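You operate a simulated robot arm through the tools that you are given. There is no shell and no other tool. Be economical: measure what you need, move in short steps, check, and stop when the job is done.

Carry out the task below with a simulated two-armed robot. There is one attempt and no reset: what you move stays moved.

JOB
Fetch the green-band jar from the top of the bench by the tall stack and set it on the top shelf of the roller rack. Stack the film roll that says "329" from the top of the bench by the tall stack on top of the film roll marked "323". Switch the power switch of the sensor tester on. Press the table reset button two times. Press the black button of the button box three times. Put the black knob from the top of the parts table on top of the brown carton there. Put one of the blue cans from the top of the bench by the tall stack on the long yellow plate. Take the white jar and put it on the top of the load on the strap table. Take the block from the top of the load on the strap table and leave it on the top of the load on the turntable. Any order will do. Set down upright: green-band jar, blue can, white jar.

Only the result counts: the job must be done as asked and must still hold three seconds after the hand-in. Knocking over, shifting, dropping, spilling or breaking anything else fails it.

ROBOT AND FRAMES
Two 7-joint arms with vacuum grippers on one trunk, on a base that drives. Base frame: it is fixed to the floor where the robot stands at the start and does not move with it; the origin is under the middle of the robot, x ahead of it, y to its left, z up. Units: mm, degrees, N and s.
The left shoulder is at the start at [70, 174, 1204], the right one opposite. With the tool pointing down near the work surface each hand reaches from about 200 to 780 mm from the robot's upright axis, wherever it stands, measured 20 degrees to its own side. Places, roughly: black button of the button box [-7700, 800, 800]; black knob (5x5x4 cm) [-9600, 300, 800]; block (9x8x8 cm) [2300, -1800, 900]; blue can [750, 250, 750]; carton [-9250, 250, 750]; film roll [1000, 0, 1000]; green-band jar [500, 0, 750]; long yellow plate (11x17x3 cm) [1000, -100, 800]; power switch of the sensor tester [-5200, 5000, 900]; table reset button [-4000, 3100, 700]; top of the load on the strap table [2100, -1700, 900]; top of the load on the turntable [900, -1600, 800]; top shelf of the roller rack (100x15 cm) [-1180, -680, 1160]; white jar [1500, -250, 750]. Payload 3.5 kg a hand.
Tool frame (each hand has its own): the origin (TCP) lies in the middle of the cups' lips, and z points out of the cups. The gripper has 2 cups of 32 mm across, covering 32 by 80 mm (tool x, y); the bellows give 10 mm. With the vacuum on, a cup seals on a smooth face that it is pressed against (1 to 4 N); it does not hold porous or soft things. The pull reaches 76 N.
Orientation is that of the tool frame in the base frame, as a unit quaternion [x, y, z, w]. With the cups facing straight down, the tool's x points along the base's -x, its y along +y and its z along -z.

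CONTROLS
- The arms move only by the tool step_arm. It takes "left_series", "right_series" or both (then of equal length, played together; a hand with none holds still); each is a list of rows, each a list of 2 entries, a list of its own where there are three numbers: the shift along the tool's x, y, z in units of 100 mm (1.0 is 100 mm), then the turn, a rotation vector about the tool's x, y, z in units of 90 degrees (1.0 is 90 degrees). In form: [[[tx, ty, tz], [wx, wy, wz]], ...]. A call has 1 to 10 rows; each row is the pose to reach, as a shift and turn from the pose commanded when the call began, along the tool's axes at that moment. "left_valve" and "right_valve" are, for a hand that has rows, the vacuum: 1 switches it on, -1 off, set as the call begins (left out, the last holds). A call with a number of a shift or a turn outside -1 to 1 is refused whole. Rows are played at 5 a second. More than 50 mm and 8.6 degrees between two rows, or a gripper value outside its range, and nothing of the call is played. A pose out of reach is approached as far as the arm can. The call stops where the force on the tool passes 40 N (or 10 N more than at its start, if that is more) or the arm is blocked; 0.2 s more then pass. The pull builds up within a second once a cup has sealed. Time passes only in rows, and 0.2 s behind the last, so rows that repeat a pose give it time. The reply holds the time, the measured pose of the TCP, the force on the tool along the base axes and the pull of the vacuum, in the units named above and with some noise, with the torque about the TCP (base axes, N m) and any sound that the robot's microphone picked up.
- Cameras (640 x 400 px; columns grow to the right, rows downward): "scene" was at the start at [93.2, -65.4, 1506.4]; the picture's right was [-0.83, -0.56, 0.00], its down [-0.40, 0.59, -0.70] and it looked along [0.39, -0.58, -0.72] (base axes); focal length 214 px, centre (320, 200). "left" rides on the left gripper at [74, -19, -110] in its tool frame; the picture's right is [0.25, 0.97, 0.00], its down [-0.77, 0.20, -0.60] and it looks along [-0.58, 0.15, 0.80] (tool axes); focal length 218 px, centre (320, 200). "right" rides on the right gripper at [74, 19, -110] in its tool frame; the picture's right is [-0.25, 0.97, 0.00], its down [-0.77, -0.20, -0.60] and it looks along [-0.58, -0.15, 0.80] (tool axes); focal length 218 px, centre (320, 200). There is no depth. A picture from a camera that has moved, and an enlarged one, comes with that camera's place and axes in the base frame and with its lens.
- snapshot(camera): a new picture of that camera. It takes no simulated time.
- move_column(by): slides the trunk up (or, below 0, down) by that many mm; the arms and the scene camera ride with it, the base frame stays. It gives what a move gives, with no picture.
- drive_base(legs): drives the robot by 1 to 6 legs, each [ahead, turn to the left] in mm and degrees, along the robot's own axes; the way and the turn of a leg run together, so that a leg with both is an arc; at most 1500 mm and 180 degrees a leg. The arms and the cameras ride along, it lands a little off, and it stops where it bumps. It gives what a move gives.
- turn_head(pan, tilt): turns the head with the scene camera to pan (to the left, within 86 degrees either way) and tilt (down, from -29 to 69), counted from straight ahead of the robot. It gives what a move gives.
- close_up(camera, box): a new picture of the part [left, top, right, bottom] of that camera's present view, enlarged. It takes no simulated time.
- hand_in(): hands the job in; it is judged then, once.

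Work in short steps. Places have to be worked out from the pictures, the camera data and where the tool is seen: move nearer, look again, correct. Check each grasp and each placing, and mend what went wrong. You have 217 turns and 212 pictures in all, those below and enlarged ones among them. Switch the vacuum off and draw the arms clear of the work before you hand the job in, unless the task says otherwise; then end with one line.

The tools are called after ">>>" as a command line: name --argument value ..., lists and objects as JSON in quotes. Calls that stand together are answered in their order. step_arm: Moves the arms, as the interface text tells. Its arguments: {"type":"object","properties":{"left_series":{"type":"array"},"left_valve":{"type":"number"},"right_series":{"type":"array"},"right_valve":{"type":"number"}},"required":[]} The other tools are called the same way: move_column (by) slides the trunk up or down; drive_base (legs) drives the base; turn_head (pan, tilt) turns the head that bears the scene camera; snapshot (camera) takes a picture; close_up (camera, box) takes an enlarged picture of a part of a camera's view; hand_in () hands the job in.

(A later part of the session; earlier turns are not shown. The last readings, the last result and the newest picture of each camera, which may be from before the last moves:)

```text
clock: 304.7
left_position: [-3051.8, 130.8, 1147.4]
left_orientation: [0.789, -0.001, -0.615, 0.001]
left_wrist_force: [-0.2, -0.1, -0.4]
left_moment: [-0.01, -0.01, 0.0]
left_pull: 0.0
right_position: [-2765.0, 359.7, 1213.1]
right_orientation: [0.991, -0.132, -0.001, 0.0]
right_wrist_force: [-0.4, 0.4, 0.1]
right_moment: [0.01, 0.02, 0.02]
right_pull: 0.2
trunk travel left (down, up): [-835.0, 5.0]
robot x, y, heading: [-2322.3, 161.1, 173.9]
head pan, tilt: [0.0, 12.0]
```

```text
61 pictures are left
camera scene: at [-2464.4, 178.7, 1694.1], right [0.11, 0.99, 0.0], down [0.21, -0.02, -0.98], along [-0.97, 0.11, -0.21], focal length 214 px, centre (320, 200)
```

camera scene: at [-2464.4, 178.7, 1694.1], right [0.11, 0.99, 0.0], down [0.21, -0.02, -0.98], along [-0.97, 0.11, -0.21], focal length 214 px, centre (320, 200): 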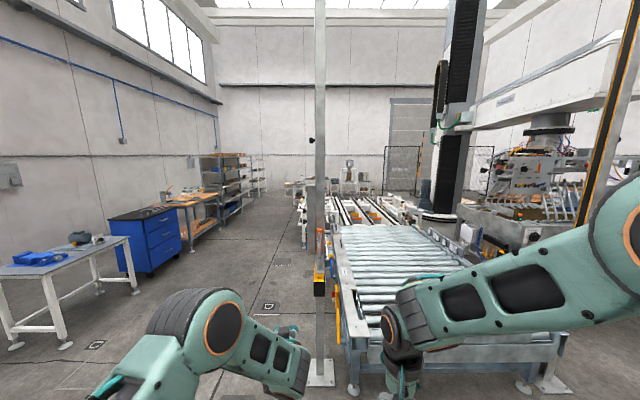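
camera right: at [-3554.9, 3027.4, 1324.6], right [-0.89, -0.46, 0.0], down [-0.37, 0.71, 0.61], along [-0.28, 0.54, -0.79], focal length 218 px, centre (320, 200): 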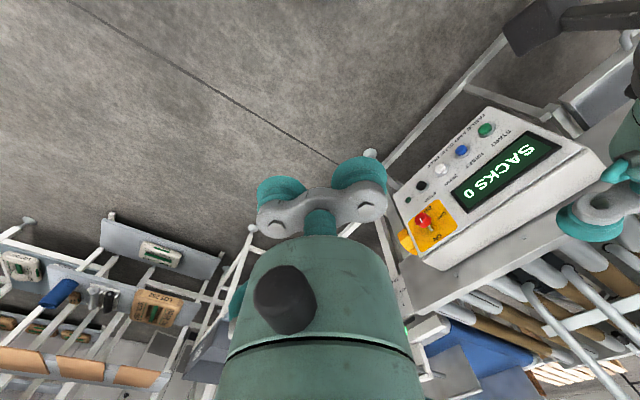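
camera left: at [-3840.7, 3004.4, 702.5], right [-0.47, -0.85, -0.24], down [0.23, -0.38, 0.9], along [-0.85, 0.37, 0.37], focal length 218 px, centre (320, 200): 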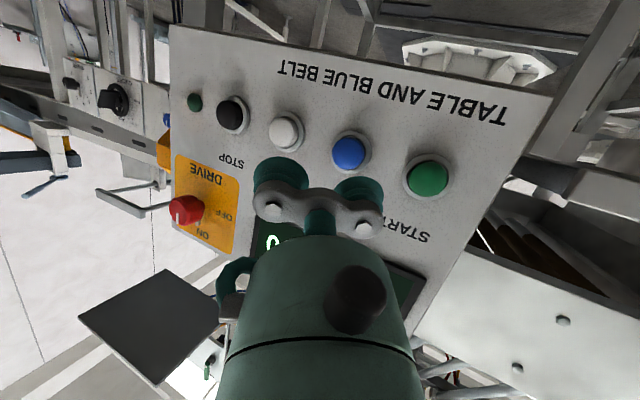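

Go around the post and west down the corridor (y≈−420).

>>> drive_base --legs '[[0, 38], [1100, 0], [0, -33], [1400, 0], [1400, 0]]'

>>> turn_head --pan -15 --tilt 12

>>> snapshot --camera "scene"

```text
clock: 327.1
left_position: [-6826.5, -319.0, 1148.6]
left_orientation: [0.788, 0.027, -0.614, 0.023]
left_wrist_force: [0.5, 0.4, -0.3]
left_moment: [-0.02, 0.03, -0.02]
left_pull: 0.0
right_position: [-6554.7, -70.6, 1213.5]
right_orientation: [0.995, -0.098, -0.002, -0.001]
right_wrist_force: [-0.3, -0.4, -0.4]
right_moment: [0.02, -0.01, 0.03]
right_pull: 0.2
trunk travel left (down, up): [-835.0, 5.0]
robot x, y, heading: [-6096.6, -236.1, 177.6]
head pan, tilt: [0.0, 12.0]
```

```text
clock: 327.9
left_position: [-6826.6, -318.8, 1147.4]
left_orientation: [0.788, 0.026, -0.615, 0.022]
left_wrist_force: [-0.5, 0.2, -0.3]
left_moment: [-0.02, 0.02, -0.02]
left_pull: 0.1
right_position: [-6556.2, -70.5, 1213.6]
right_orientation: [0.995, -0.098, -0.002, 0.0]
right_wrist_force: [0.8, -0.3, -0.4]
right_moment: [0.0, -0.04, -0.01]
right_pull: 0.0
trunk travel left (down, up): [-835.0, 5.0]
robot x, y, heading: [-6097.6, -240.1, 177.3]
head pan, tilt: [-15.0, 12.0]
```

```text
60 pictures are left
camera scene: at [-6240.2, -206.9, 1694.0], right [0.3, 0.96, 0.0], down [0.2, -0.06, -0.98], along [-0.93, 0.29, -0.21], focal length 214 px, centre (320, 200)
```

scene: 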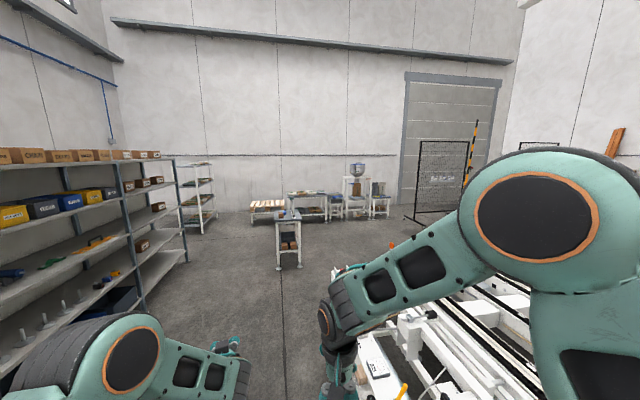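

The parts table is the small stand ahead (≈(−9420,262)); the button box should be near the machine end at right. Zoom.

>>> close_up --camera "scene" --box '[310, 220, 440, 320]'

>>> close_up --camera "scene" --box '[240, 180, 400, 280]'

```text
4.00 times, centred on (375, 270) of scene
camera zoom: at [-6240.2, -206.9, 1694.0], right [0.3, 0.96, 0.0], down [0.2, -0.06, -0.98], along [-0.93, 0.29, -0.21], focal length 858 px, centre (100, -80)
```

zoom: 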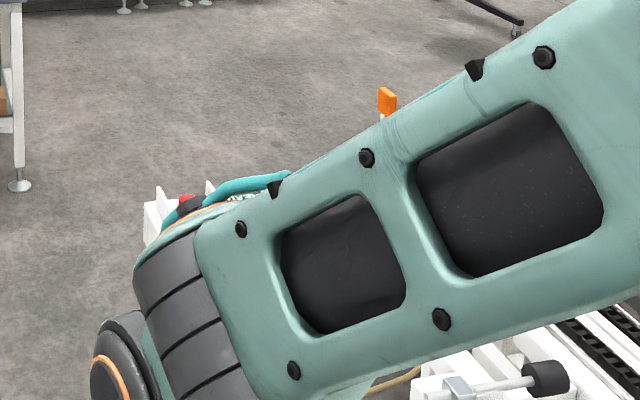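

```text
4.00 times, centred on (320, 230) of scene
camera zoom: at [-6240.2, -206.9, 1694.0], right [0.3, 0.96, 0.0], down [0.2, -0.06, -0.98], along [-0.93, 0.29, -0.21], focal length 858 px, centre (320, 80)
```

zoom: 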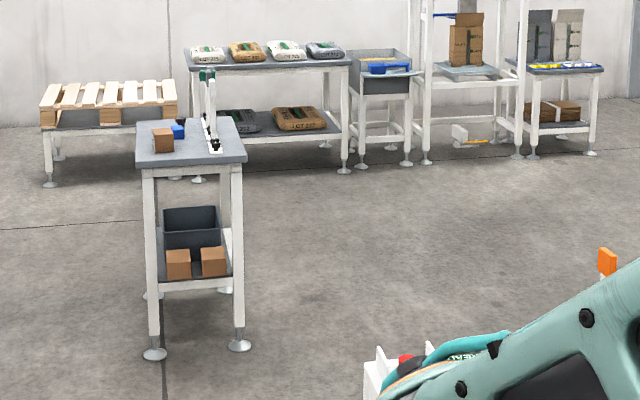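

Drive 1000 closer and look right at the machine end.

>>> drive_base --legs '[[1000, 0]]'

>>> turn_head --pan -70 --tilt 40

>>> snapshot --camera "scene"

>>> snapshot --camera "right"

```text
clock: 333.0
left_position: [-7825.7, -281.5, 1147.0]
left_orientation: [0.788, 0.027, -0.615, 0.023]
left_wrist_force: [0.4, 0.1, 0.4]
left_moment: [0.04, -0.01, -0.01]
left_pull: 0.1
right_position: [-7554.0, -33.2, 1214.3]
right_orientation: [0.995, -0.097, -0.001, 0.0]
right_wrist_force: [-0.7, -0.6, 0.5]
right_moment: [-0.01, -0.05, 0.03]
right_pull: 0.1
trunk travel left (down, up): [-835.0, 5.0]
robot x, y, heading: [-7100.2, -196.9, 177.6]
head pan, tilt: [-15.0, 12.0]
```

```text
clock: 334.3
left_position: [-7826.0, -280.4, 1147.1]
left_orientation: [0.788, 0.027, -0.615, 0.022]
left_wrist_force: [-0.2, -1.0, 0.4]
left_moment: [0.0, -0.01, 0.01]
left_pull: 0.2
right_position: [-7555.2, -32.3, 1214.6]
right_orientation: [0.995, -0.096, -0.002, 0.0]
right_wrist_force: [-0.5, -0.3, 0.3]
right_moment: [-0.04, -0.02, -0.05]
right_pull: 0.0
trunk travel left (down, up): [-835.0, 5.0]
robot x, y, heading: [-7096.7, -200.3, 177.8]
head pan, tilt: [-70.0, 40.0]
```

```text
57 pictures are left
camera scene: at [-7175.5, -114.8, 1649.7], right [0.95, 0.31, 0.0], down [0.2, -0.61, -0.77], along [-0.23, 0.73, -0.64], focal length 214 px, centre (320, 200)
```

scene: 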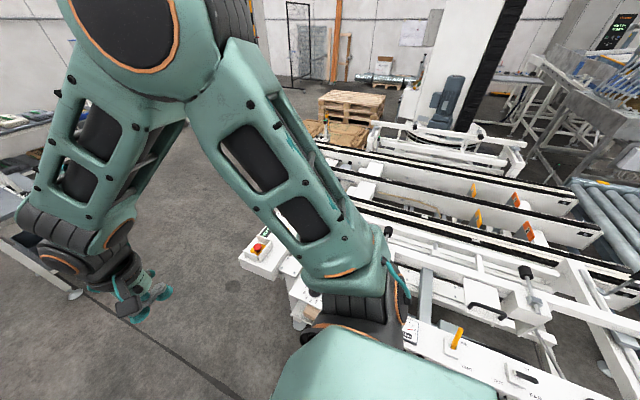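

```text
56 pictures are left
camera right: at [-7485.1, -65.4, 1324.6], right [-0.43, -0.9, 0.0], down [-0.72, 0.35, 0.61], along [-0.55, 0.26, -0.79], focal length 218 px, centre (320, 200)
```

right: 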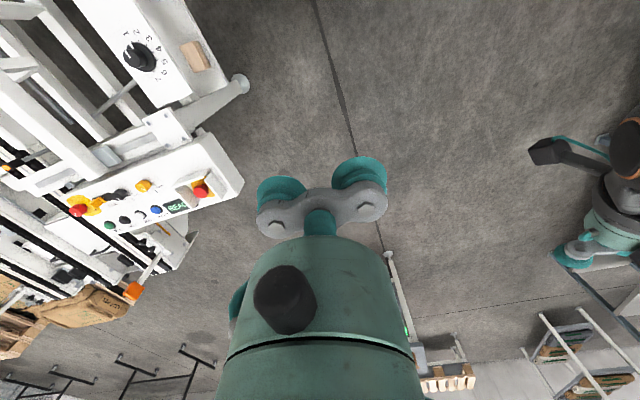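

The right camera sees the button box; zoom.

>>> close_up --camera "right" --box '[55, 130, 255, 255]'

```text
3.20 times, centred on (155, 192) of right
camera zoom: at [-7485.1, -65.4, 1324.6], right [-0.43, -0.9, 0.0], down [-0.72, 0.35, 0.61], along [-0.55, 0.26, -0.79], focal length 698 px, centre (848, 224)
```

zoom: 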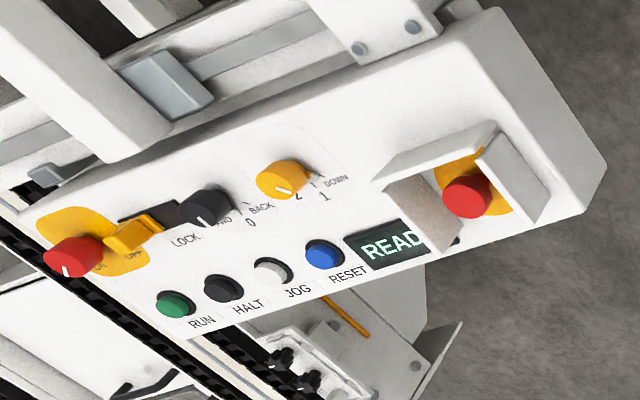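

The panel faces up; black HALT button at ≈(−7650,720,800), neighbours ~66 mm along y. Retract the left hand and drive around to the southwest side, facing ~50°.

>>> step_arm --left_series '[[[0, 0, -0.35], [0, 0, 0]], [[0, 0, -0.7], [0, 0, 0]], [[0, 0, -1.0], [0, 0, 0]]]'

>>> step_arm --left_series '[[[0, 0, -0.35], [0, 0, 0]], [[0, 0, -0.7], [0, 0, 0]], [[0, 0, -1.0], [0, 0, 0]]]'

>>> drive_base --legs '[[950, 0], [0, -78], [450, 0], [0, -50]]'

>>> turn_head --pan 0 --tilt 40

>>> snapshot --camera "scene"

>>> snapshot --camera "right"

```text
clock: 335.1
left_position: [-7727.7, -273.1, 1175.7]
left_orientation: [0.788, 0.026, -0.615, 0.022]
left_wrist_force: [-0.4, 0.3, 0.0]
left_moment: [0.02, -0.01, -0.02]
left_pull: 0.0
right_position: [-7554.2, -32.0, 1214.1]
right_orientation: [0.995, -0.097, -0.002, -0.001]
right_wrist_force: [0.7, 0.5, 0.3]
right_moment: [-0.01, 0.0, 0.02]
right_pull: 0.1
trunk travel left (down, up): [-835.0, 5.0]
robot x, y, heading: [-7097.4, -198.0, 177.6]
head pan, tilt: [-70.0, 40.0]
```

```text
clock: 335.9
left_position: [-7645.7, -285.0, 1191.1]
left_orientation: [0.802, 0.043, -0.595, 0.028]
left_wrist_force: [1.0, 0.1, 0.8]
left_moment: [0.03, 0.02, 0.0]
left_pull: 0.2
left hand out of reach, approached as far as the arm can: row 3
right_position: [-7555.0, -35.1, 1213.1]
right_orientation: [0.995, -0.096, -0.001, -0.001]
right_wrist_force: [-0.8, -0.4, 0.4]
right_moment: [-0.02, 0.0, 0.03]
right_pull: 0.0
trunk travel left (down, up): [-835.0, 5.0]
robot x, y, heading: [-7096.0, -199.9, 177.6]
head pan, tilt: [-70.0, 40.0]
```

```text
clock: 348.7
left_position: [-7911.4, 773.6, 1208.5]
left_orientation: [-0.416, 0.675, 0.306, 0.527]
left_wrist_force: [-0.6, 0.3, 0.3]
left_moment: [-0.05, 0.01, -0.02]
left_pull: 0.0
right_position: [-7759.4, 554.0, 1213.7]
right_orientation: [-0.384, 0.923, 0.0, 0.002]
right_wrist_force: [0.0, 0.4, 0.3]
right_moment: [0.02, 0.01, 0.01]
right_pull: 0.1
trunk travel left (down, up): [-835.0, 5.0]
robot x, y, heading: [-8150.5, 266.7, 53.9]
head pan, tilt: [-70.0, 40.0]
```

```text
clock: 350.1
left_position: [-7913.3, 773.4, 1208.8]
left_orientation: [-0.419, 0.673, 0.306, 0.527]
left_wrist_force: [1.1, 1.0, -0.3]
left_moment: [-0.01, 0.01, -0.02]
left_pull: 0.0
right_position: [-7758.2, 553.0, 1214.3]
right_orientation: [-0.384, 0.923, 0.001, 0.002]
right_wrist_force: [-0.7, 0.4, -1.2]
right_moment: [0.01, 0.03, 0.0]
right_pull: 0.1
trunk travel left (down, up): [-835.0, 5.0]
robot x, y, heading: [-8154.1, 268.3, 54.1]
head pan, tilt: [0.0, 40.0]
```

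```text
54 pictures are left
camera scene: at [-8073.8, 377.6, 1649.6], right [0.81, -0.59, 0.0], down [-0.38, -0.52, -0.77], along [0.45, 0.62, -0.64], focal length 214 px, centre (320, 200)
```

scene: 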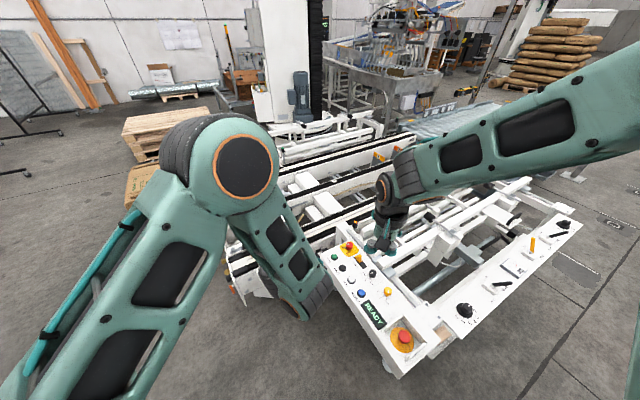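

```text
53 pictures are left
camera right: at [-7823.5, 515.1, 1324.6], right [-0.51, 0.86, 0.0], down [0.68, 0.4, 0.61], along [0.52, 0.31, -0.79], focal length 218 px, centre (320, 200)
```

right: 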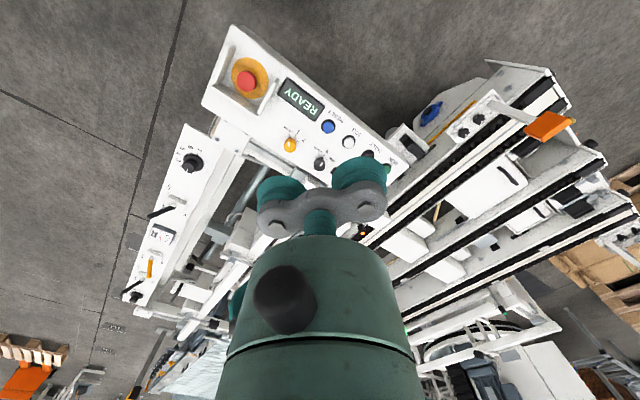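

Zoom the scene on the button panel.

>>> close_up --camera "scene" --box '[315, 230, 435, 380]'

>>> close_up --camera "right" --box '[220, 40, 420, 190]'

```text
2.67 times, centred on (375, 305) of scene
camera zoom: at [-8073.8, 377.6, 1649.6], right [0.81, -0.59, 0.0], down [-0.38, -0.52, -0.77], along [0.45, 0.62, -0.64], focal length 572 px, centre (173, -80)
```

zoom: 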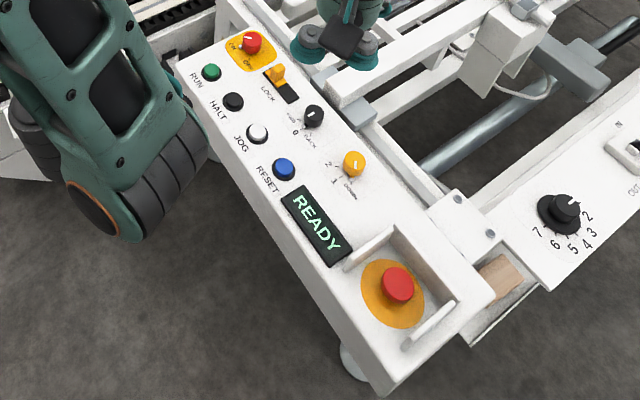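

```text
2.67 times, centred on (320, 115) of right
camera zoom: at [-7823.5, 515.1, 1324.6], right [-0.51, 0.86, 0.0], down [0.68, 0.4, 0.61], along [0.52, 0.31, -0.79], focal length 582 px, centre (320, 427)
```

zoom: 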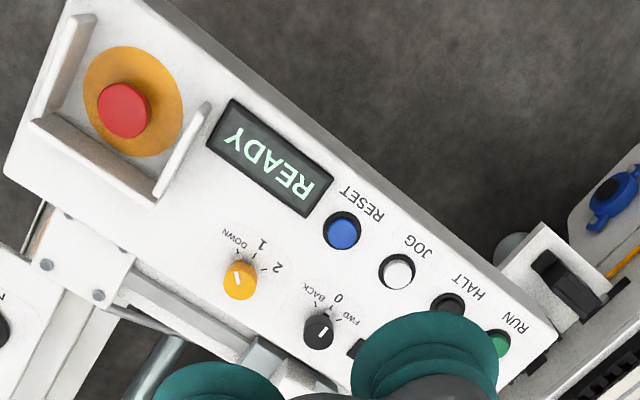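

HALT at ≈(−7672,756,793), horizontal panel. Drive 80 mm closer, move the right hand over it, yaw 40° so the cups line up west–east, tilt 12° so the pressing cup leads.

>>> drive_base --legs '[[80, 0]]'

>>> step_arm --right_series '[[[-0.25, 0.2, 0.2], [0, 0, -0.09]], [[-0.5, 0.4, 0.4], [0, 0, -0.18]], [[-0.75, 0.6, 0.6], [0, 0, -0.27]], [[-1.0, 0.8, 0.8], [0, 0, -0.36]], [[-1.0, 0.87, 1.0], [0, 0, -0.444]]]'

>>> step_arm --right_series '[[[0, 0, 0.4], [0, 0, 0]], [[0, 0, 0.8], [0, 0, 0]], [[0, 0, 1.0], [0, 0, 0]], [[0, 0, 1.0], [0, 0, 0]]]'

>>> step_arm --right_series '[[[0, 0, 0.4], [-0.07, 0, 0]], [[0, 0, 0.8], [-0.133, 0, 0]], [[0, 0, 1.0], [-0.133, 0, 0]], [[0, 0, 1.0], [-0.133, 0, 0]]]'

>>> snapshot --camera "right"

>>> close_up --camera "scene" --box '[300, 220, 420, 340]'

```text
clock: 351.1
left_position: [-7874.0, 827.9, 1216.5]
left_orientation: [-0.417, 0.671, 0.306, 0.531]
left_wrist_force: [-0.9, -1.0, -0.4]
left_moment: [-0.02, -0.01, 0.07]
left_pull: 0.0
right_position: [-7719.7, 607.6, 1220.3]
right_orientation: [-0.383, 0.924, 0.004, 0.007]
right_wrist_force: [-1.0, -0.6, 0.2]
right_moment: [0.04, -0.01, -0.02]
right_pull: 0.0
trunk travel left (down, up): [-835.0, 5.0]
robot x, y, heading: [-8106.8, 332.9, 54.0]
head pan, tilt: [0.0, 40.0]
```

```text
clock: 352.4
left_position: [-7866.7, 837.3, 1211.0]
left_orientation: [-0.42, 0.673, 0.306, 0.527]
left_wrist_force: [-0.3, -0.3, 0.6]
left_moment: [-0.01, -0.04, 0.01]
left_pull: 0.1
right_position: [-7705.9, 747.0, 1115.0]
right_orientation: [-0.677, 0.736, 0.0, 0.004]
right_wrist_force: [-0.7, 0.5, 0.4]
right_moment: [-0.02, -0.01, 0.05]
right_pull: 0.1
trunk travel left (down, up): [-835.0, 5.0]
robot x, y, heading: [-8108.3, 333.1, 54.1]
head pan, tilt: [0.0, 40.0]
```

```text
clock: 353.4
left_position: [-7866.6, 838.3, 1210.7]
left_orientation: [-0.419, 0.674, 0.304, 0.527]
left_wrist_force: [-0.3, 0.3, -0.1]
left_moment: [0.01, -0.02, 0.01]
left_pull: 0.1
right_position: [-7703.2, 748.5, 1015.1]
right_orientation: [-0.676, 0.737, 0.0, 0.002]
right_wrist_force: [-0.3, 0.1, -0.6]
right_moment: [-0.04, 0.01, 0.04]
right_pull: 0.0
trunk travel left (down, up): [-835.0, 5.0]
robot x, y, heading: [-8102.0, 329.4, 54.0]
head pan, tilt: [0.0, 40.0]
```

```text
clock: 354.4
left_position: [-7865.9, 839.6, 1209.7]
left_orientation: [-0.421, 0.673, 0.306, 0.527]
left_wrist_force: [-0.6, -0.4, -0.3]
left_moment: [-0.02, 0.01, -0.03]
left_pull: 0.1
right_position: [-7700.9, 749.7, 915.7]
right_orientation: [-0.673, 0.732, 0.076, -0.068]
right_wrist_force: [0.1, -0.3, 0.8]
right_moment: [-0.01, -0.02, -0.01]
right_pull: 0.1
trunk travel left (down, up): [-835.0, 5.0]
robot x, y, heading: [-8105.3, 331.3, 53.9]
head pan, tilt: [0.0, 40.0]
```

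```text
50 pictures are left
camera right: at [-7702.3, 676.5, 1028.2], right [-0.92, 0.33, 0.2], down [0.39, 0.74, 0.55], along [0.04, 0.59, -0.81], focal length 218 px, centre (320, 200)
```

right: 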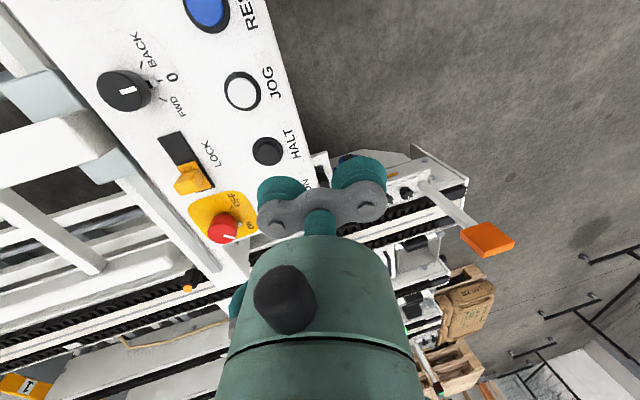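

```text
3.33 times, centred on (360, 280) of scene
camera zoom: at [-8026.8, 442.3, 1649.6], right [0.81, -0.59, 0.0], down [-0.38, -0.52, -0.77], along [0.45, 0.62, -0.64], focal length 715 px, centre (187, -67)
```

zoom: 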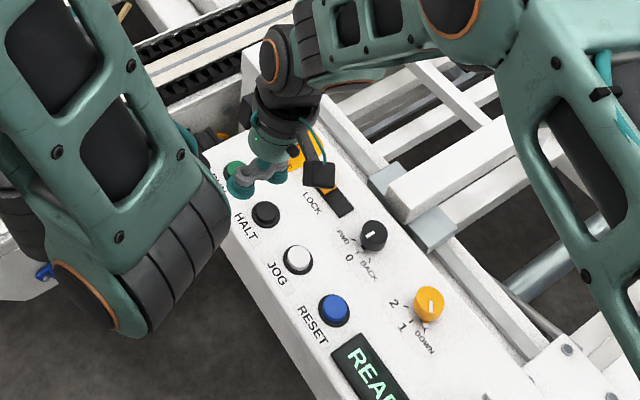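

HALT ≈(−7667,759). Move to ~25 mm above it with the pressing cup and verify.

>>> step_arm --right_series '[[[-0.06, -0.13, 0.4], [0, 0, 0]], [[-0.12, -0.268, 0.8], [0, 0, 0]], [[-0.12, -0.268, 0.82], [0, 0, 0]], [[-0.12, -0.268, 0.82], [0, 0, 0]]]'

>>> snapshot --camera "right"

>>> close_up --camera "scene" --box '[320, 240, 380, 300]'

```text
clock: 355.4
left_position: [-7866.5, 838.5, 1210.7]
left_orientation: [-0.42, 0.674, 0.304, 0.526]
left_wrist_force: [-0.1, -0.3, 0.4]
left_moment: [0.03, 0.01, -0.01]
left_pull: 0.0
right_position: [-7689.8, 762.5, 828.7]
right_orientation: [-0.673, 0.733, 0.076, -0.068]
right_wrist_force: [0.1, -0.3, -0.4]
right_moment: [-0.01, 0.01, 0.0]
right_pull: 0.0
trunk travel left (down, up): [-835.0, 5.0]
robot x, y, heading: [-8102.5, 332.5, 54.1]
head pan, tilt: [0.0, 40.0]
```

```text
48 pictures are left
camera right: at [-7692.7, 687.5, 940.9], right [-0.92, 0.33, 0.2], down [0.39, 0.74, 0.55], along [0.04, 0.59, -0.81], focal length 218 px, centre (320, 200)
```

right: 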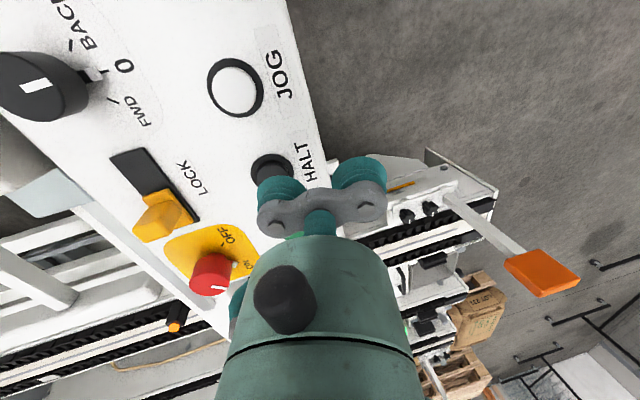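

```text
6.67 times, centred on (350, 270) of scene
camera zoom: at [-8027.0, 442.7, 1649.6], right [0.81, -0.59, 0.0], down [-0.38, -0.52, -0.77], along [0.45, 0.62, -0.64], focal length 1430 px, centre (120, -267)
```

zoom: 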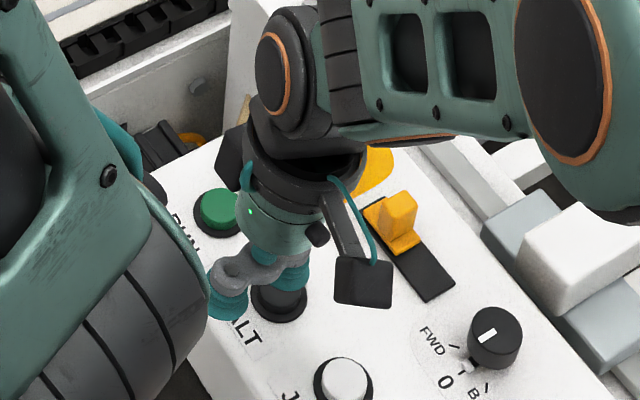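

Slight correction (5 mm toward −y), then press down in small increments listening for the click.

>>> step_arm --right_series '[[[0.05, -0.02, 0.1], [0, 0, 0]], [[0.05, -0.035, 0.17], [0, 0, 0]], [[0.05, -0.045, 0.21], [0, 0, 0]], [[0.05, -0.052, 0.25], [0, 0, 0]], [[0.05, -0.06, 0.29], [0, 0, 0]], [[0.05, -0.06, 0.29], [0, 0, 0]]]'

>>> close_up --camera "right" --box '[210, 130, 410, 255]'

```text
clock: 356.8
left_position: [-7867.3, 840.1, 1210.7]
left_orientation: [-0.419, 0.673, 0.304, 0.527]
left_wrist_force: [0.2, -0.7, -0.2]
left_moment: [0.01, -0.02, -0.01]
left_pull: 0.1
right_position: [-7691.5, 755.9, 798.8]
right_orientation: [-0.673, 0.733, 0.077, -0.069]
right_wrist_force: [0.2, -0.2, 0.3]
right_moment: [0.01, -0.01, -0.03]
right_pull: 0.1
trunk travel left (down, up): [-835.0, 5.0]
robot x, y, heading: [-8103.8, 330.6, 54.1]
head pan, tilt: [0.0, 40.0]
```

```text
3.20 times, centred on (310, 192) of right
camera zoom: at [-7694.3, 682.4, 911.9], right [-0.92, 0.33, 0.2], down [0.39, 0.74, 0.55], along [0.04, 0.59, -0.81], focal length 698 px, centre (352, 224)
```

zoom: 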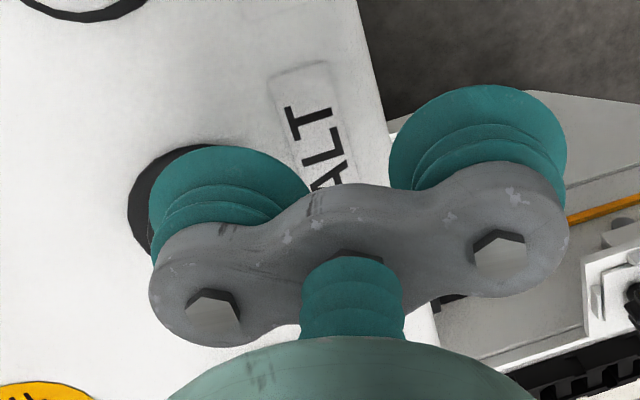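

Still above the button; shift 4 mm east and continue down.

>>> step_arm --right_series '[[[0.005, -0.045, 0.03], [0, 0, 0]], [[0.005, -0.05, 0.06], [0, 0, 0]], [[0.005, -0.056, 0.09], [0, 0, 0]], [[0.005, -0.062, 0.12], [0, 0, 0]], [[0.005, -0.062, 0.12], [0, 0, 0]]]'

>>> close_up --camera "right" --box '[210, 130, 410, 255]'

```text
clock: 357.9
left_position: [-7867.6, 838.4, 1210.2]
left_orientation: [-0.42, 0.674, 0.304, 0.527]
left_wrist_force: [0.3, 0.5, -0.2]
left_moment: [0.05, 0.0, -0.02]
left_pull: 0.1
right_position: [-7688.8, 755.4, 786.5]
right_orientation: [-0.672, 0.733, 0.077, -0.068]
right_wrist_force: [-0.2, -0.6, 0.4]
right_moment: [0.02, 0.0, -0.02]
right_pull: 0.0
trunk travel left (down, up): [-835.0, 5.0]
robot x, y, heading: [-8104.0, 335.0, 54.2]
head pan, tilt: [0.0, 40.0]
```

```text
3.20 times, centred on (310, 192) of right
camera zoom: at [-7689.8, 681.9, 899.0], right [-0.92, 0.33, 0.2], down [0.39, 0.74, 0.55], along [0.04, 0.59, -0.81], focal length 698 px, centre (352, 224)
```

zoom: 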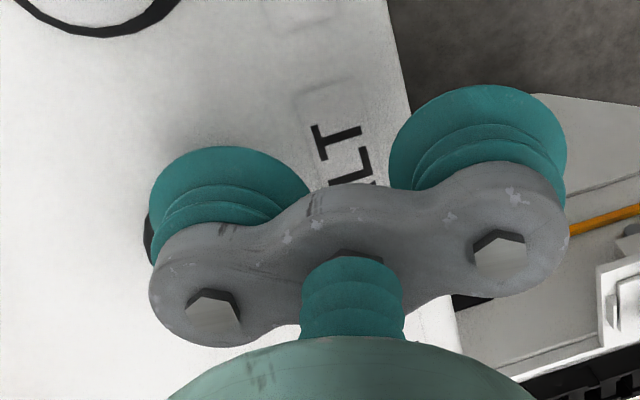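

Well aligned; keep descending.

>>> step_arm --right_series '[[[-0.015, -0.02, 0.03], [0, 0, 0]], [[-0.015, -0.026, 0.06], [0, 0, 0]], [[-0.015, -0.032, 0.09], [0, 0, 0]], [[-0.015, -0.038, 0.12], [0, 0, 0]], [[-0.015, -0.038, 0.12], [0, 0, 0]]]'

```text
clock: 359.1
left_position: [-7867.6, 839.4, 1209.5]
left_orientation: [-0.419, 0.673, 0.305, 0.528]
left_wrist_force: [-0.7, 1.1, 0.4]
left_moment: [0.02, 0.0, 0.0]
left_pull: 0.2
right_position: [-7686.2, 757.4, 773.0]
right_orientation: [-0.673, 0.732, 0.077, -0.068]
right_wrist_force: [0.1, 0.7, -0.2]
right_moment: [0.0, -0.04, -0.01]
right_pull: 0.0
trunk travel left (down, up): [-835.0, 5.0]
robot x, y, heading: [-8102.1, 333.0, 54.2]
head pan, tilt: [0.0, 40.0]
```

Rays from three views now agree on HALT at (−7657,770,~760) — lower than I thought. Raise slightly, shift (+6,+14), and look.

>>> step_arm --right_series '[[[0, 0.02, -0.1], [0, 0, 0]], [[-0.145, -0.03, -0.1], [0, 0, 0]], [[-0.145, -0.03, -0.1], [0, 0, 0]], [[-0.145, -0.03, -0.1], [0, 0, 0]]]'

>>> close_up --camera "right" --box '[210, 130, 410, 255]'

>>> close_up --camera "scene" --box '[320, 240, 380, 300]'

```text
clock: 360.1
left_position: [-7867.4, 838.6, 1210.7]
left_orientation: [-0.42, 0.673, 0.305, 0.527]
left_wrist_force: [-1.0, 0.1, 0.7]
left_moment: [0.01, -0.03, 0.0]
left_pull: 0.1
right_position: [-7680.7, 771.2, 783.3]
right_orientation: [-0.673, 0.733, 0.076, -0.069]
right_wrist_force: [-0.3, 0.5, -0.8]
right_moment: [-0.01, 0.02, -0.02]
right_pull: 0.1
trunk travel left (down, up): [-835.0, 5.0]
robot x, y, heading: [-8105.6, 334.3, 54.2]
head pan, tilt: [0.0, 40.0]
```

```text
3.20 times, centred on (310, 192) of right
camera zoom: at [-7682.6, 697.6, 895.9], right [-0.92, 0.33, 0.2], down [0.39, 0.74, 0.55], along [0.04, 0.59, -0.81], focal length 698 px, centre (352, 224)
```

zoom: 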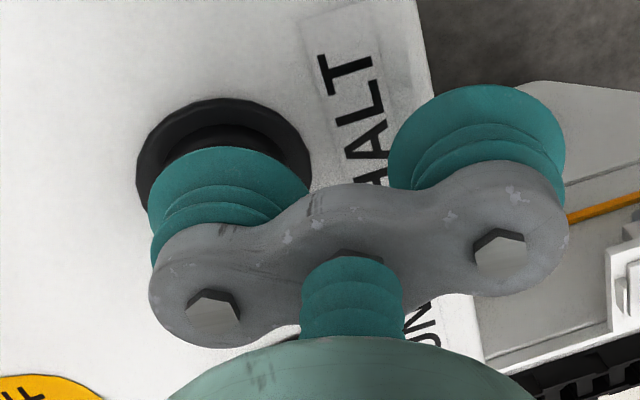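

```text
6.67 times, centred on (350, 270) of scene
camera zoom: at [-8027.0, 442.3, 1649.6], right [0.81, -0.59, 0.0], down [-0.38, -0.52, -0.77], along [0.45, 0.62, -0.64], focal length 1430 px, centre (120, -267)
```

zoom: 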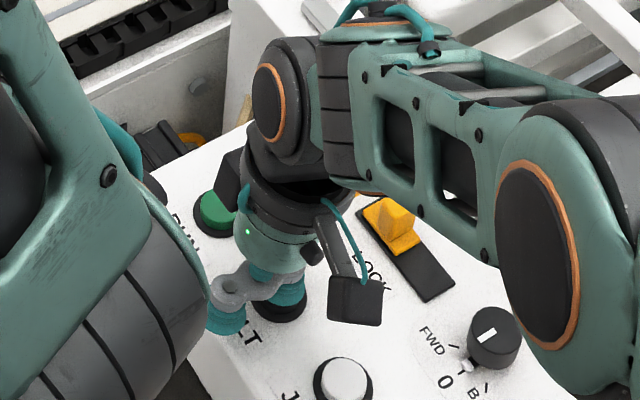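

Alignment now fits a contact ~22 mm lower. Descend and press.

>>> step_arm --right_series '[[[0, -0.03, 0.14], [0, 0, 0]], [[0, -0.04, 0.2], [0, 0, 0]], [[0, -0.05, 0.24], [0, 0, 0]], [[0, -0.056, 0.27], [0, 0, 0]], [[0, -0.062, 0.3], [0, 0, 0]], [[0, -0.062, 0.3], [0, 0, 0]]]'

>>> close_up --camera "right" --box '[210, 130, 410, 255]'

```text
clock: 361.6
left_position: [-7867.4, 838.8, 1210.9]
left_orientation: [-0.42, 0.672, 0.305, 0.527]
left_wrist_force: [-0.4, 0.4, 0.4]
left_moment: [0.0, -0.03, 0.05]
left_pull: 0.1
right_position: [-7679.9, 770.4, 756.1]
right_orientation: [-0.674, 0.732, 0.077, -0.066]
right_wrist_force: [1.4, 6.8, 15.9]
right_moment: [-0.22, -0.24, 0.12]
right_pull: 0.0
trunk travel left (down, up): [-835.0, 5.0]
robot x, y, heading: [-8105.5, 333.0, 53.9]
head pan, tilt: [0.0, 40.0]
heard: click
```

```text
3.20 times, centred on (310, 192) of right
camera zoom: at [-7683.3, 696.0, 868.0], right [-0.92, 0.33, 0.2], down [0.38, 0.74, 0.56], along [0.04, 0.59, -0.81], focal length 698 px, centre (352, 224)
```

zoom: 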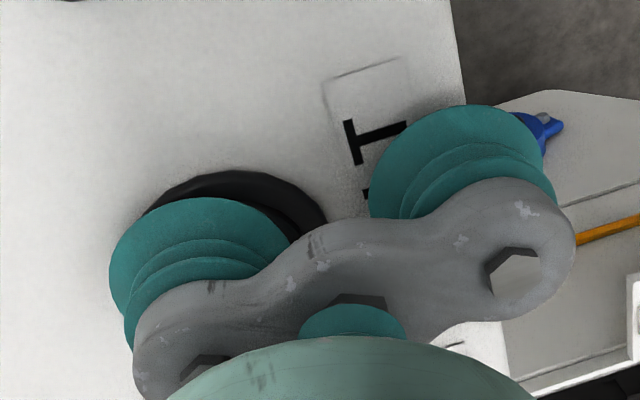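

Click 1. Lift and press two more times, with clear releases.

>>> step_arm --right_series '[[[0, 0.02, -0.1], [0, 0, 0]], [[0, 0.04, -0.2], [0, 0, 0]], [[0, 0.04, -0.2], [0, 0, 0]], [[0, 0.04, -0.2], [0, 0, 0]]]'

>>> step_arm --right_series '[[[0, -0.02, 0.1], [0, 0, 0]], [[0, -0.03, 0.15], [0, 0, 0]], [[0, -0.04, 0.2], [0, 0, 0]], [[0, -0.04, 0.2], [0, 0, 0]]]'

>>> step_arm --right_series '[[[0, 0.02, -0.1], [0, 0, 0]], [[0, 0.04, -0.2], [0, 0, 0]], [[0, 0.04, -0.2], [0, 0, 0]], [[0, 0.04, -0.2], [0, 0, 0]]]'

```text
clock: 362.6
left_position: [-7867.1, 838.9, 1210.6]
left_orientation: [-0.419, 0.673, 0.304, 0.528]
left_wrist_force: [0.3, 0.0, 1.1]
left_moment: [0.0, -0.02, 0.02]
left_pull: 0.0
right_position: [-7680.8, 772.6, 772.0]
right_orientation: [-0.672, 0.733, 0.077, -0.068]
right_wrist_force: [0.2, 0.1, 0.5]
right_moment: [0.0, 0.01, -0.01]
right_pull: 0.1
trunk travel left (down, up): [-835.0, 5.0]
robot x, y, heading: [-8104.1, 329.2, 54.0]
head pan, tilt: [0.0, 40.0]
```

```text
clock: 363.6
left_position: [-7868.0, 838.8, 1212.5]
left_orientation: [-0.42, 0.673, 0.305, 0.527]
left_wrist_force: [0.4, -1.0, 0.3]
left_moment: [-0.01, 0.0, -0.02]
left_pull: 0.0
right_position: [-7682.1, 770.3, 755.3]
right_orientation: [-0.672, 0.733, 0.078, -0.066]
right_wrist_force: [2.4, 7.1, 17.0]
right_moment: [-0.2, -0.26, 0.15]
right_pull: 0.0
trunk travel left (down, up): [-835.0, 5.0]
robot x, y, heading: [-8109.8, 331.7, 54.0]
head pan, tilt: [0.0, 40.0]
heard: click
```

```text
clock: 364.6
left_position: [-7866.3, 838.9, 1209.5]
left_orientation: [-0.42, 0.673, 0.305, 0.527]
left_wrist_force: [-0.4, 0.0, 0.6]
left_moment: [0.0, -0.03, -0.03]
left_pull: 0.0
right_position: [-7680.5, 770.6, 773.6]
right_orientation: [-0.672, 0.734, 0.077, -0.067]
right_wrist_force: [0.5, -1.1, 2.2]
right_moment: [0.04, -0.02, -0.03]
right_pull: 0.0
trunk travel left (down, up): [-835.0, 5.0]
robot x, y, heading: [-8107.3, 330.5, 54.1]
head pan, tilt: [0.0, 40.0]
```

Click 2. Third press, then retreat upward.

>>> step_arm --right_series '[[[0, -0.02, 0.1], [0, 0, 0]], [[0, -0.03, 0.15], [0, 0, 0]], [[0, -0.04, 0.2], [0, 0, 0]], [[0, -0.04, 0.2], [0, 0, 0]]]'

>>> step_arm --right_series '[[[0, 0.05, -0.3], [0, 0, 0]], [[0, 0.1, -0.6], [0, 0, 0]], [[0, 0.15, -1.0], [0, 0, 0]]]'

>>> step_arm --right_series '[[[0, 0.05, -0.4], [0.07, 0, 0]], [[0, 0.1, -0.8], [0.133, 0, 0]], [[0, 0.1, -1.0], [0.133, 0, 0]]]'

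>>> close_up --camera "scene" --box '[310, 220, 430, 370]'

```text
clock: 365.6
left_position: [-7867.1, 837.8, 1210.8]
left_orientation: [-0.42, 0.673, 0.305, 0.527]
left_wrist_force: [-0.1, 0.0, 0.1]
left_moment: [0.01, -0.03, 0.0]
left_pull: 0.0
right_position: [-7682.1, 771.5, 755.6]
right_orientation: [-0.673, 0.732, 0.077, -0.066]
right_wrist_force: [3.4, 6.5, 15.9]
right_moment: [-0.19, -0.27, 0.12]
right_pull: 0.0
trunk travel left (down, up): [-835.0, 5.0]
robot x, y, heading: [-8105.4, 330.8, 54.1]
head pan, tilt: [0.0, 40.0]
heard: click
```

```text
clock: 366.4
left_position: [-7867.1, 839.3, 1210.6]
left_orientation: [-0.42, 0.673, 0.305, 0.527]
left_wrist_force: [-0.2, -0.5, 0.2]
left_moment: [0.01, 0.0, 0.0]
left_pull: 0.0
right_position: [-7676.2, 769.6, 853.1]
right_orientation: [-0.672, 0.734, 0.077, -0.068]
right_wrist_force: [0.1, 0.2, 0.6]
right_moment: [0.04, 0.01, 0.02]
right_pull: 0.1
trunk travel left (down, up): [-835.0, 5.0]
robot x, y, heading: [-8106.6, 330.0, 54.0]
head pan, tilt: [0.0, 40.0]
```

```text
clock: 367.1
left_position: [-7864.2, 838.3, 1210.9]
left_orientation: [-0.419, 0.673, 0.305, 0.527]
left_wrist_force: [0.0, 0.1, -1.0]
left_moment: [-0.02, 0.02, 0.02]
left_pull: 0.0
right_position: [-7662.8, 768.1, 955.5]
right_orientation: [-0.675, 0.737, 0.0, 0.002]
right_wrist_force: [1.0, -0.8, 0.3]
right_moment: [0.01, 0.02, -0.02]
right_pull: 0.1
trunk travel left (down, up): [-835.0, 5.0]
robot x, y, heading: [-8104.9, 327.2, 54.0]
head pan, tilt: [0.0, 40.0]
```

```text
2.67 times, centred on (370, 295) of scene
camera zoom: at [-8024.9, 442.3, 1649.5], right [0.81, -0.59, 0.0], down [-0.38, -0.52, -0.77], along [0.45, 0.62, -0.64], focal length 572 px, centre (187, -53)
```

zoom: 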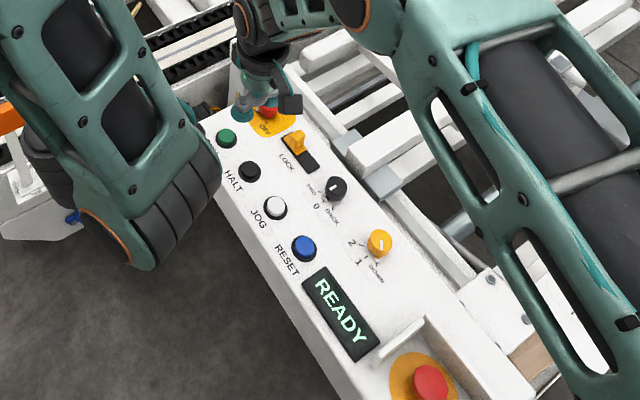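

Three clicks. Now the parts table: raise the right hand, back off, turn west and approach it.

>>> step_arm --right_series '[[[0.2, 0, -0.35], [0, 0, 0]], [[0.4, 0, -0.7], [0, 0, 0]], [[0.6, 0, -1.0], [0, 0, 0]]]'

>>> step_arm --right_series '[[[0.2, 0, -0.35], [0, 0, 0.08]], [[0.4, 0, -0.7], [0, 0, 0.16]], [[0.6, 0, -1.0], [0, 0, 0.24]], [[0.6, 0, -1.0], [0, 0, 0.32]], [[0.6, 0, -1.0], [0, 0, 0.4]], [[0.6, 0, -1.0], [0, 0, 0.444]]]'

>>> drive_base --legs '[[-180, 0], [0, 123], [500, 0]]'

>>> turn_head --pan 0 --tilt 40

>>> snapshot --camera "scene"

>>> snapshot --camera "right"

```text
clock: 367.9
left_position: [-7868.1, 837.8, 1210.6]
left_orientation: [-0.42, 0.673, 0.305, 0.527]
left_wrist_force: [0.2, 0.2, 0.2]
left_moment: [0.04, -0.03, 0.03]
left_pull: 0.1
right_position: [-7669.0, 707.7, 1055.1]
right_orientation: [-0.675, 0.738, 0.0, 0.002]
right_wrist_force: [-0.4, -0.1, -0.3]
right_moment: [-0.01, 0.0, 0.01]
right_pull: 0.0
trunk travel left (down, up): [-835.0, 5.0]
robot x, y, heading: [-8104.4, 327.0, 54.0]
head pan, tilt: [0.0, 40.0]
```

```text
clock: 369.4
left_position: [-7865.6, 839.2, 1211.1]
left_orientation: [-0.419, 0.673, 0.305, 0.528]
left_wrist_force: [0.6, 0.4, -0.1]
left_moment: [0.0, 0.04, 0.0]
left_pull: 0.0
right_position: [-7674.5, 648.8, 1153.3]
right_orientation: [-0.384, 0.923, 0.001, 0.003]
right_wrist_force: [1.2, 0.3, 0.5]
right_moment: [-0.01, 0.03, 0.0]
right_pull: 0.1
trunk travel left (down, up): [-835.0, 5.0]
robot x, y, heading: [-8101.4, 333.8, 53.9]
head pan, tilt: [0.0, 40.0]
```

```text
clock: 378.4
left_position: [-9265.1, 163.6, 1211.0]
left_orientation: [0.792, 0.037, -0.61, 0.008]
left_wrist_force: [-0.2, -0.1, -0.2]
left_moment: [0.01, -0.01, -0.02]
left_pull: 0.0
right_position: [-9204.8, 426.3, 1154.2]
right_orientation: [0.993, -0.117, -0.003, 0.0]
right_wrist_force: [-0.1, -0.4, 0.2]
right_moment: [0.0, 0.0, 0.01]
right_pull: 0.1
trunk travel left (down, up): [-835.0, 5.0]
robot x, y, heading: [-8709.3, 228.6, 175.5]
head pan, tilt: [0.0, 40.0]
```

```text
clock: 379.0
left_position: [-9266.5, 162.3, 1209.7]
left_orientation: [0.793, 0.038, -0.608, 0.009]
left_wrist_force: [0.3, 0.4, -0.7]
left_moment: [-0.02, 0.01, 0.05]
left_pull: 0.1
right_position: [-9205.8, 425.7, 1153.2]
right_orientation: [0.993, -0.117, -0.002, -0.001]
right_wrist_force: [-0.3, 0.3, 0.4]
right_moment: [0.02, 0.0, 0.03]
right_pull: 0.2
trunk travel left (down, up): [-835.0, 5.0]
robot x, y, heading: [-8709.0, 225.3, 175.7]
head pan, tilt: [0.0, 40.0]
```

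```text
40 pictures are left
camera scene: at [-8845.9, 238.4, 1649.7], right [0.08, 1.0, 0.0], down [0.64, -0.05, -0.77], along [-0.76, 0.06, -0.64], focal length 214 px, centre (320, 200)
```

scene: 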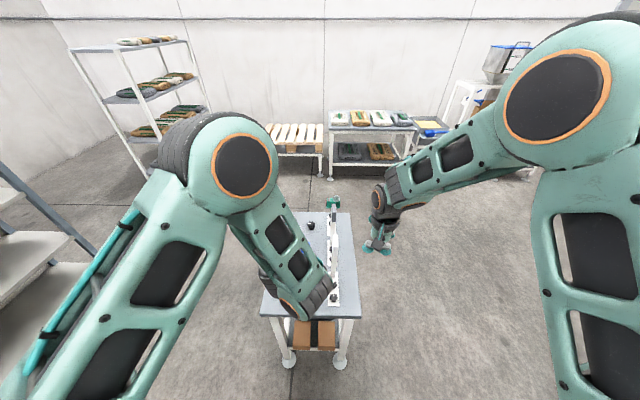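

```text
39 pictures are left
camera right: at [-9137.3, 389.7, 1264.0], right [-0.47, -0.88, 0.0], down [-0.7, 0.37, 0.61], along [-0.54, 0.28, -0.79], focal length 218 px, centre (320, 200)
```

right: 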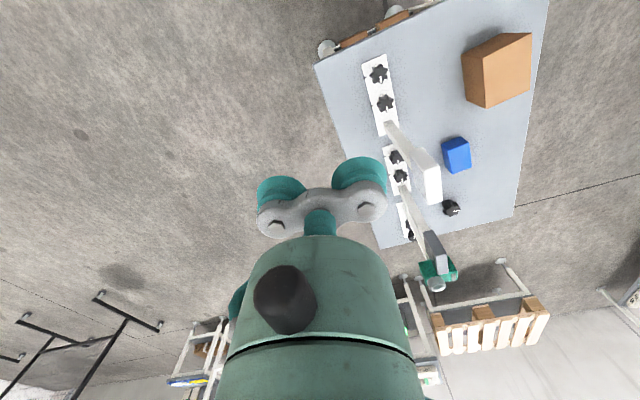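

Knob ≈(−9602,255), carton near (−9313,157); tall devices stand along y≈350, so I'll use the left hand. Restore it to vertical, drive 150 mm closer, and look.

>>> step_arm --left_series '[[[0, 0, 0], [0, 0.083, 0]], [[0, 0, 0], [0, 0.166, 0]], [[0, 0, 0], [0, 0.249, 0]], [[0, 0, 0], [0, 0.332, 0]], [[0, 0, 0], [0, 0.415, 0]], [[0, 0, 0], [0, 0.498, 0]], [[0, 0, 0], [0, 0.581, 0]], [[0, 0, 0], [0, 0.664, 0]], [[0, 0, 0], [0, 0.747, 0]], [[0, 0, 0], [0, 0.83, 0]]]'

>>> drive_base --legs '[[140, 0]]'

>>> snapshot --camera "left"

>>> snapshot --camera "scene"

```text
clock: 381.2
left_position: [-9267.0, 163.0, 1209.5]
left_orientation: [0.999, 0.036, -0.001, -0.016]
left_wrist_force: [-0.6, 0.2, 0.4]
left_moment: [-0.03, -0.01, 0.02]
left_pull: 0.1
right_position: [-9206.0, 425.9, 1151.3]
right_orientation: [0.993, -0.117, -0.002, 0.0]
right_wrist_force: [-0.7, -0.5, -0.3]
right_moment: [0.01, -0.02, -0.04]
right_pull: 0.0
trunk travel left (down, up): [-835.0, 5.0]
robot x, y, heading: [-8711.4, 225.2, 175.4]
head pan, tilt: [0.0, 40.0]
```

```text
clock: 382.6
left_position: [-9401.8, 172.7, 1210.8]
left_orientation: [0.999, 0.037, -0.004, -0.016]
left_wrist_force: [0.2, 0.8, 0.5]
left_moment: [0.01, 0.0, 0.01]
left_pull: 0.1
right_position: [-9342.6, 434.7, 1154.2]
right_orientation: [0.993, -0.115, -0.004, -0.001]
right_wrist_force: [0.9, 0.1, 0.2]
right_moment: [0.03, 0.01, -0.03]
right_pull: 0.0
trunk travel left (down, up): [-835.0, 5.0]
robot x, y, heading: [-8844.0, 236.2, 175.8]
head pan, tilt: [0.0, 40.0]
```

```text
38 pictures are left
camera left: at [-9328.9, 191.5, 1320.7], right [0.32, -0.95, -0.03], down [-0.75, -0.28, 0.6], along [-0.58, -0.17, -0.8], focal length 218 px, centre (320, 200)
```

left: 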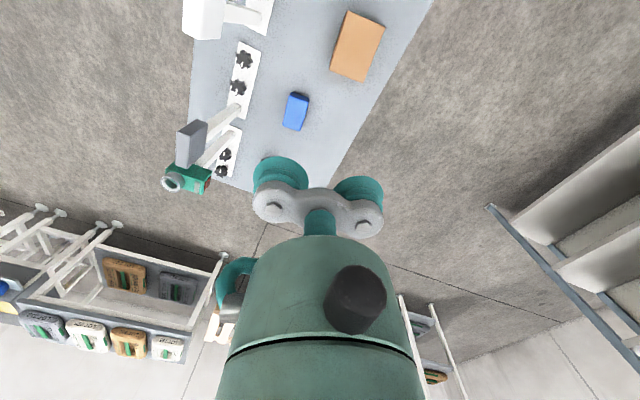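

```text
37 pictures are left
camera scene: at [-8981.1, 248.4, 1649.9], right [0.08, 1.0, 0.0], down [0.64, -0.05, -0.77], along [-0.76, 0.06, -0.64], focal length 214 px, centre (320, 200)
```

scene: 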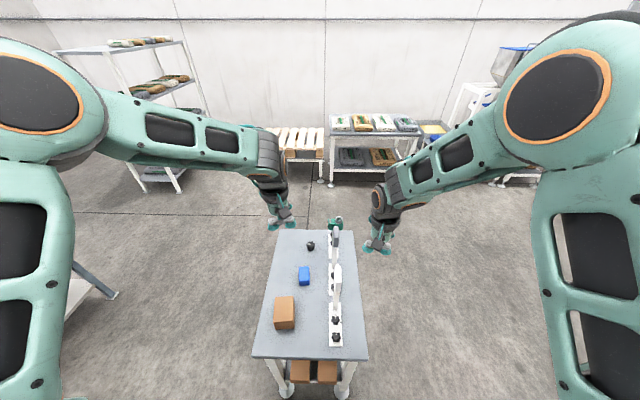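

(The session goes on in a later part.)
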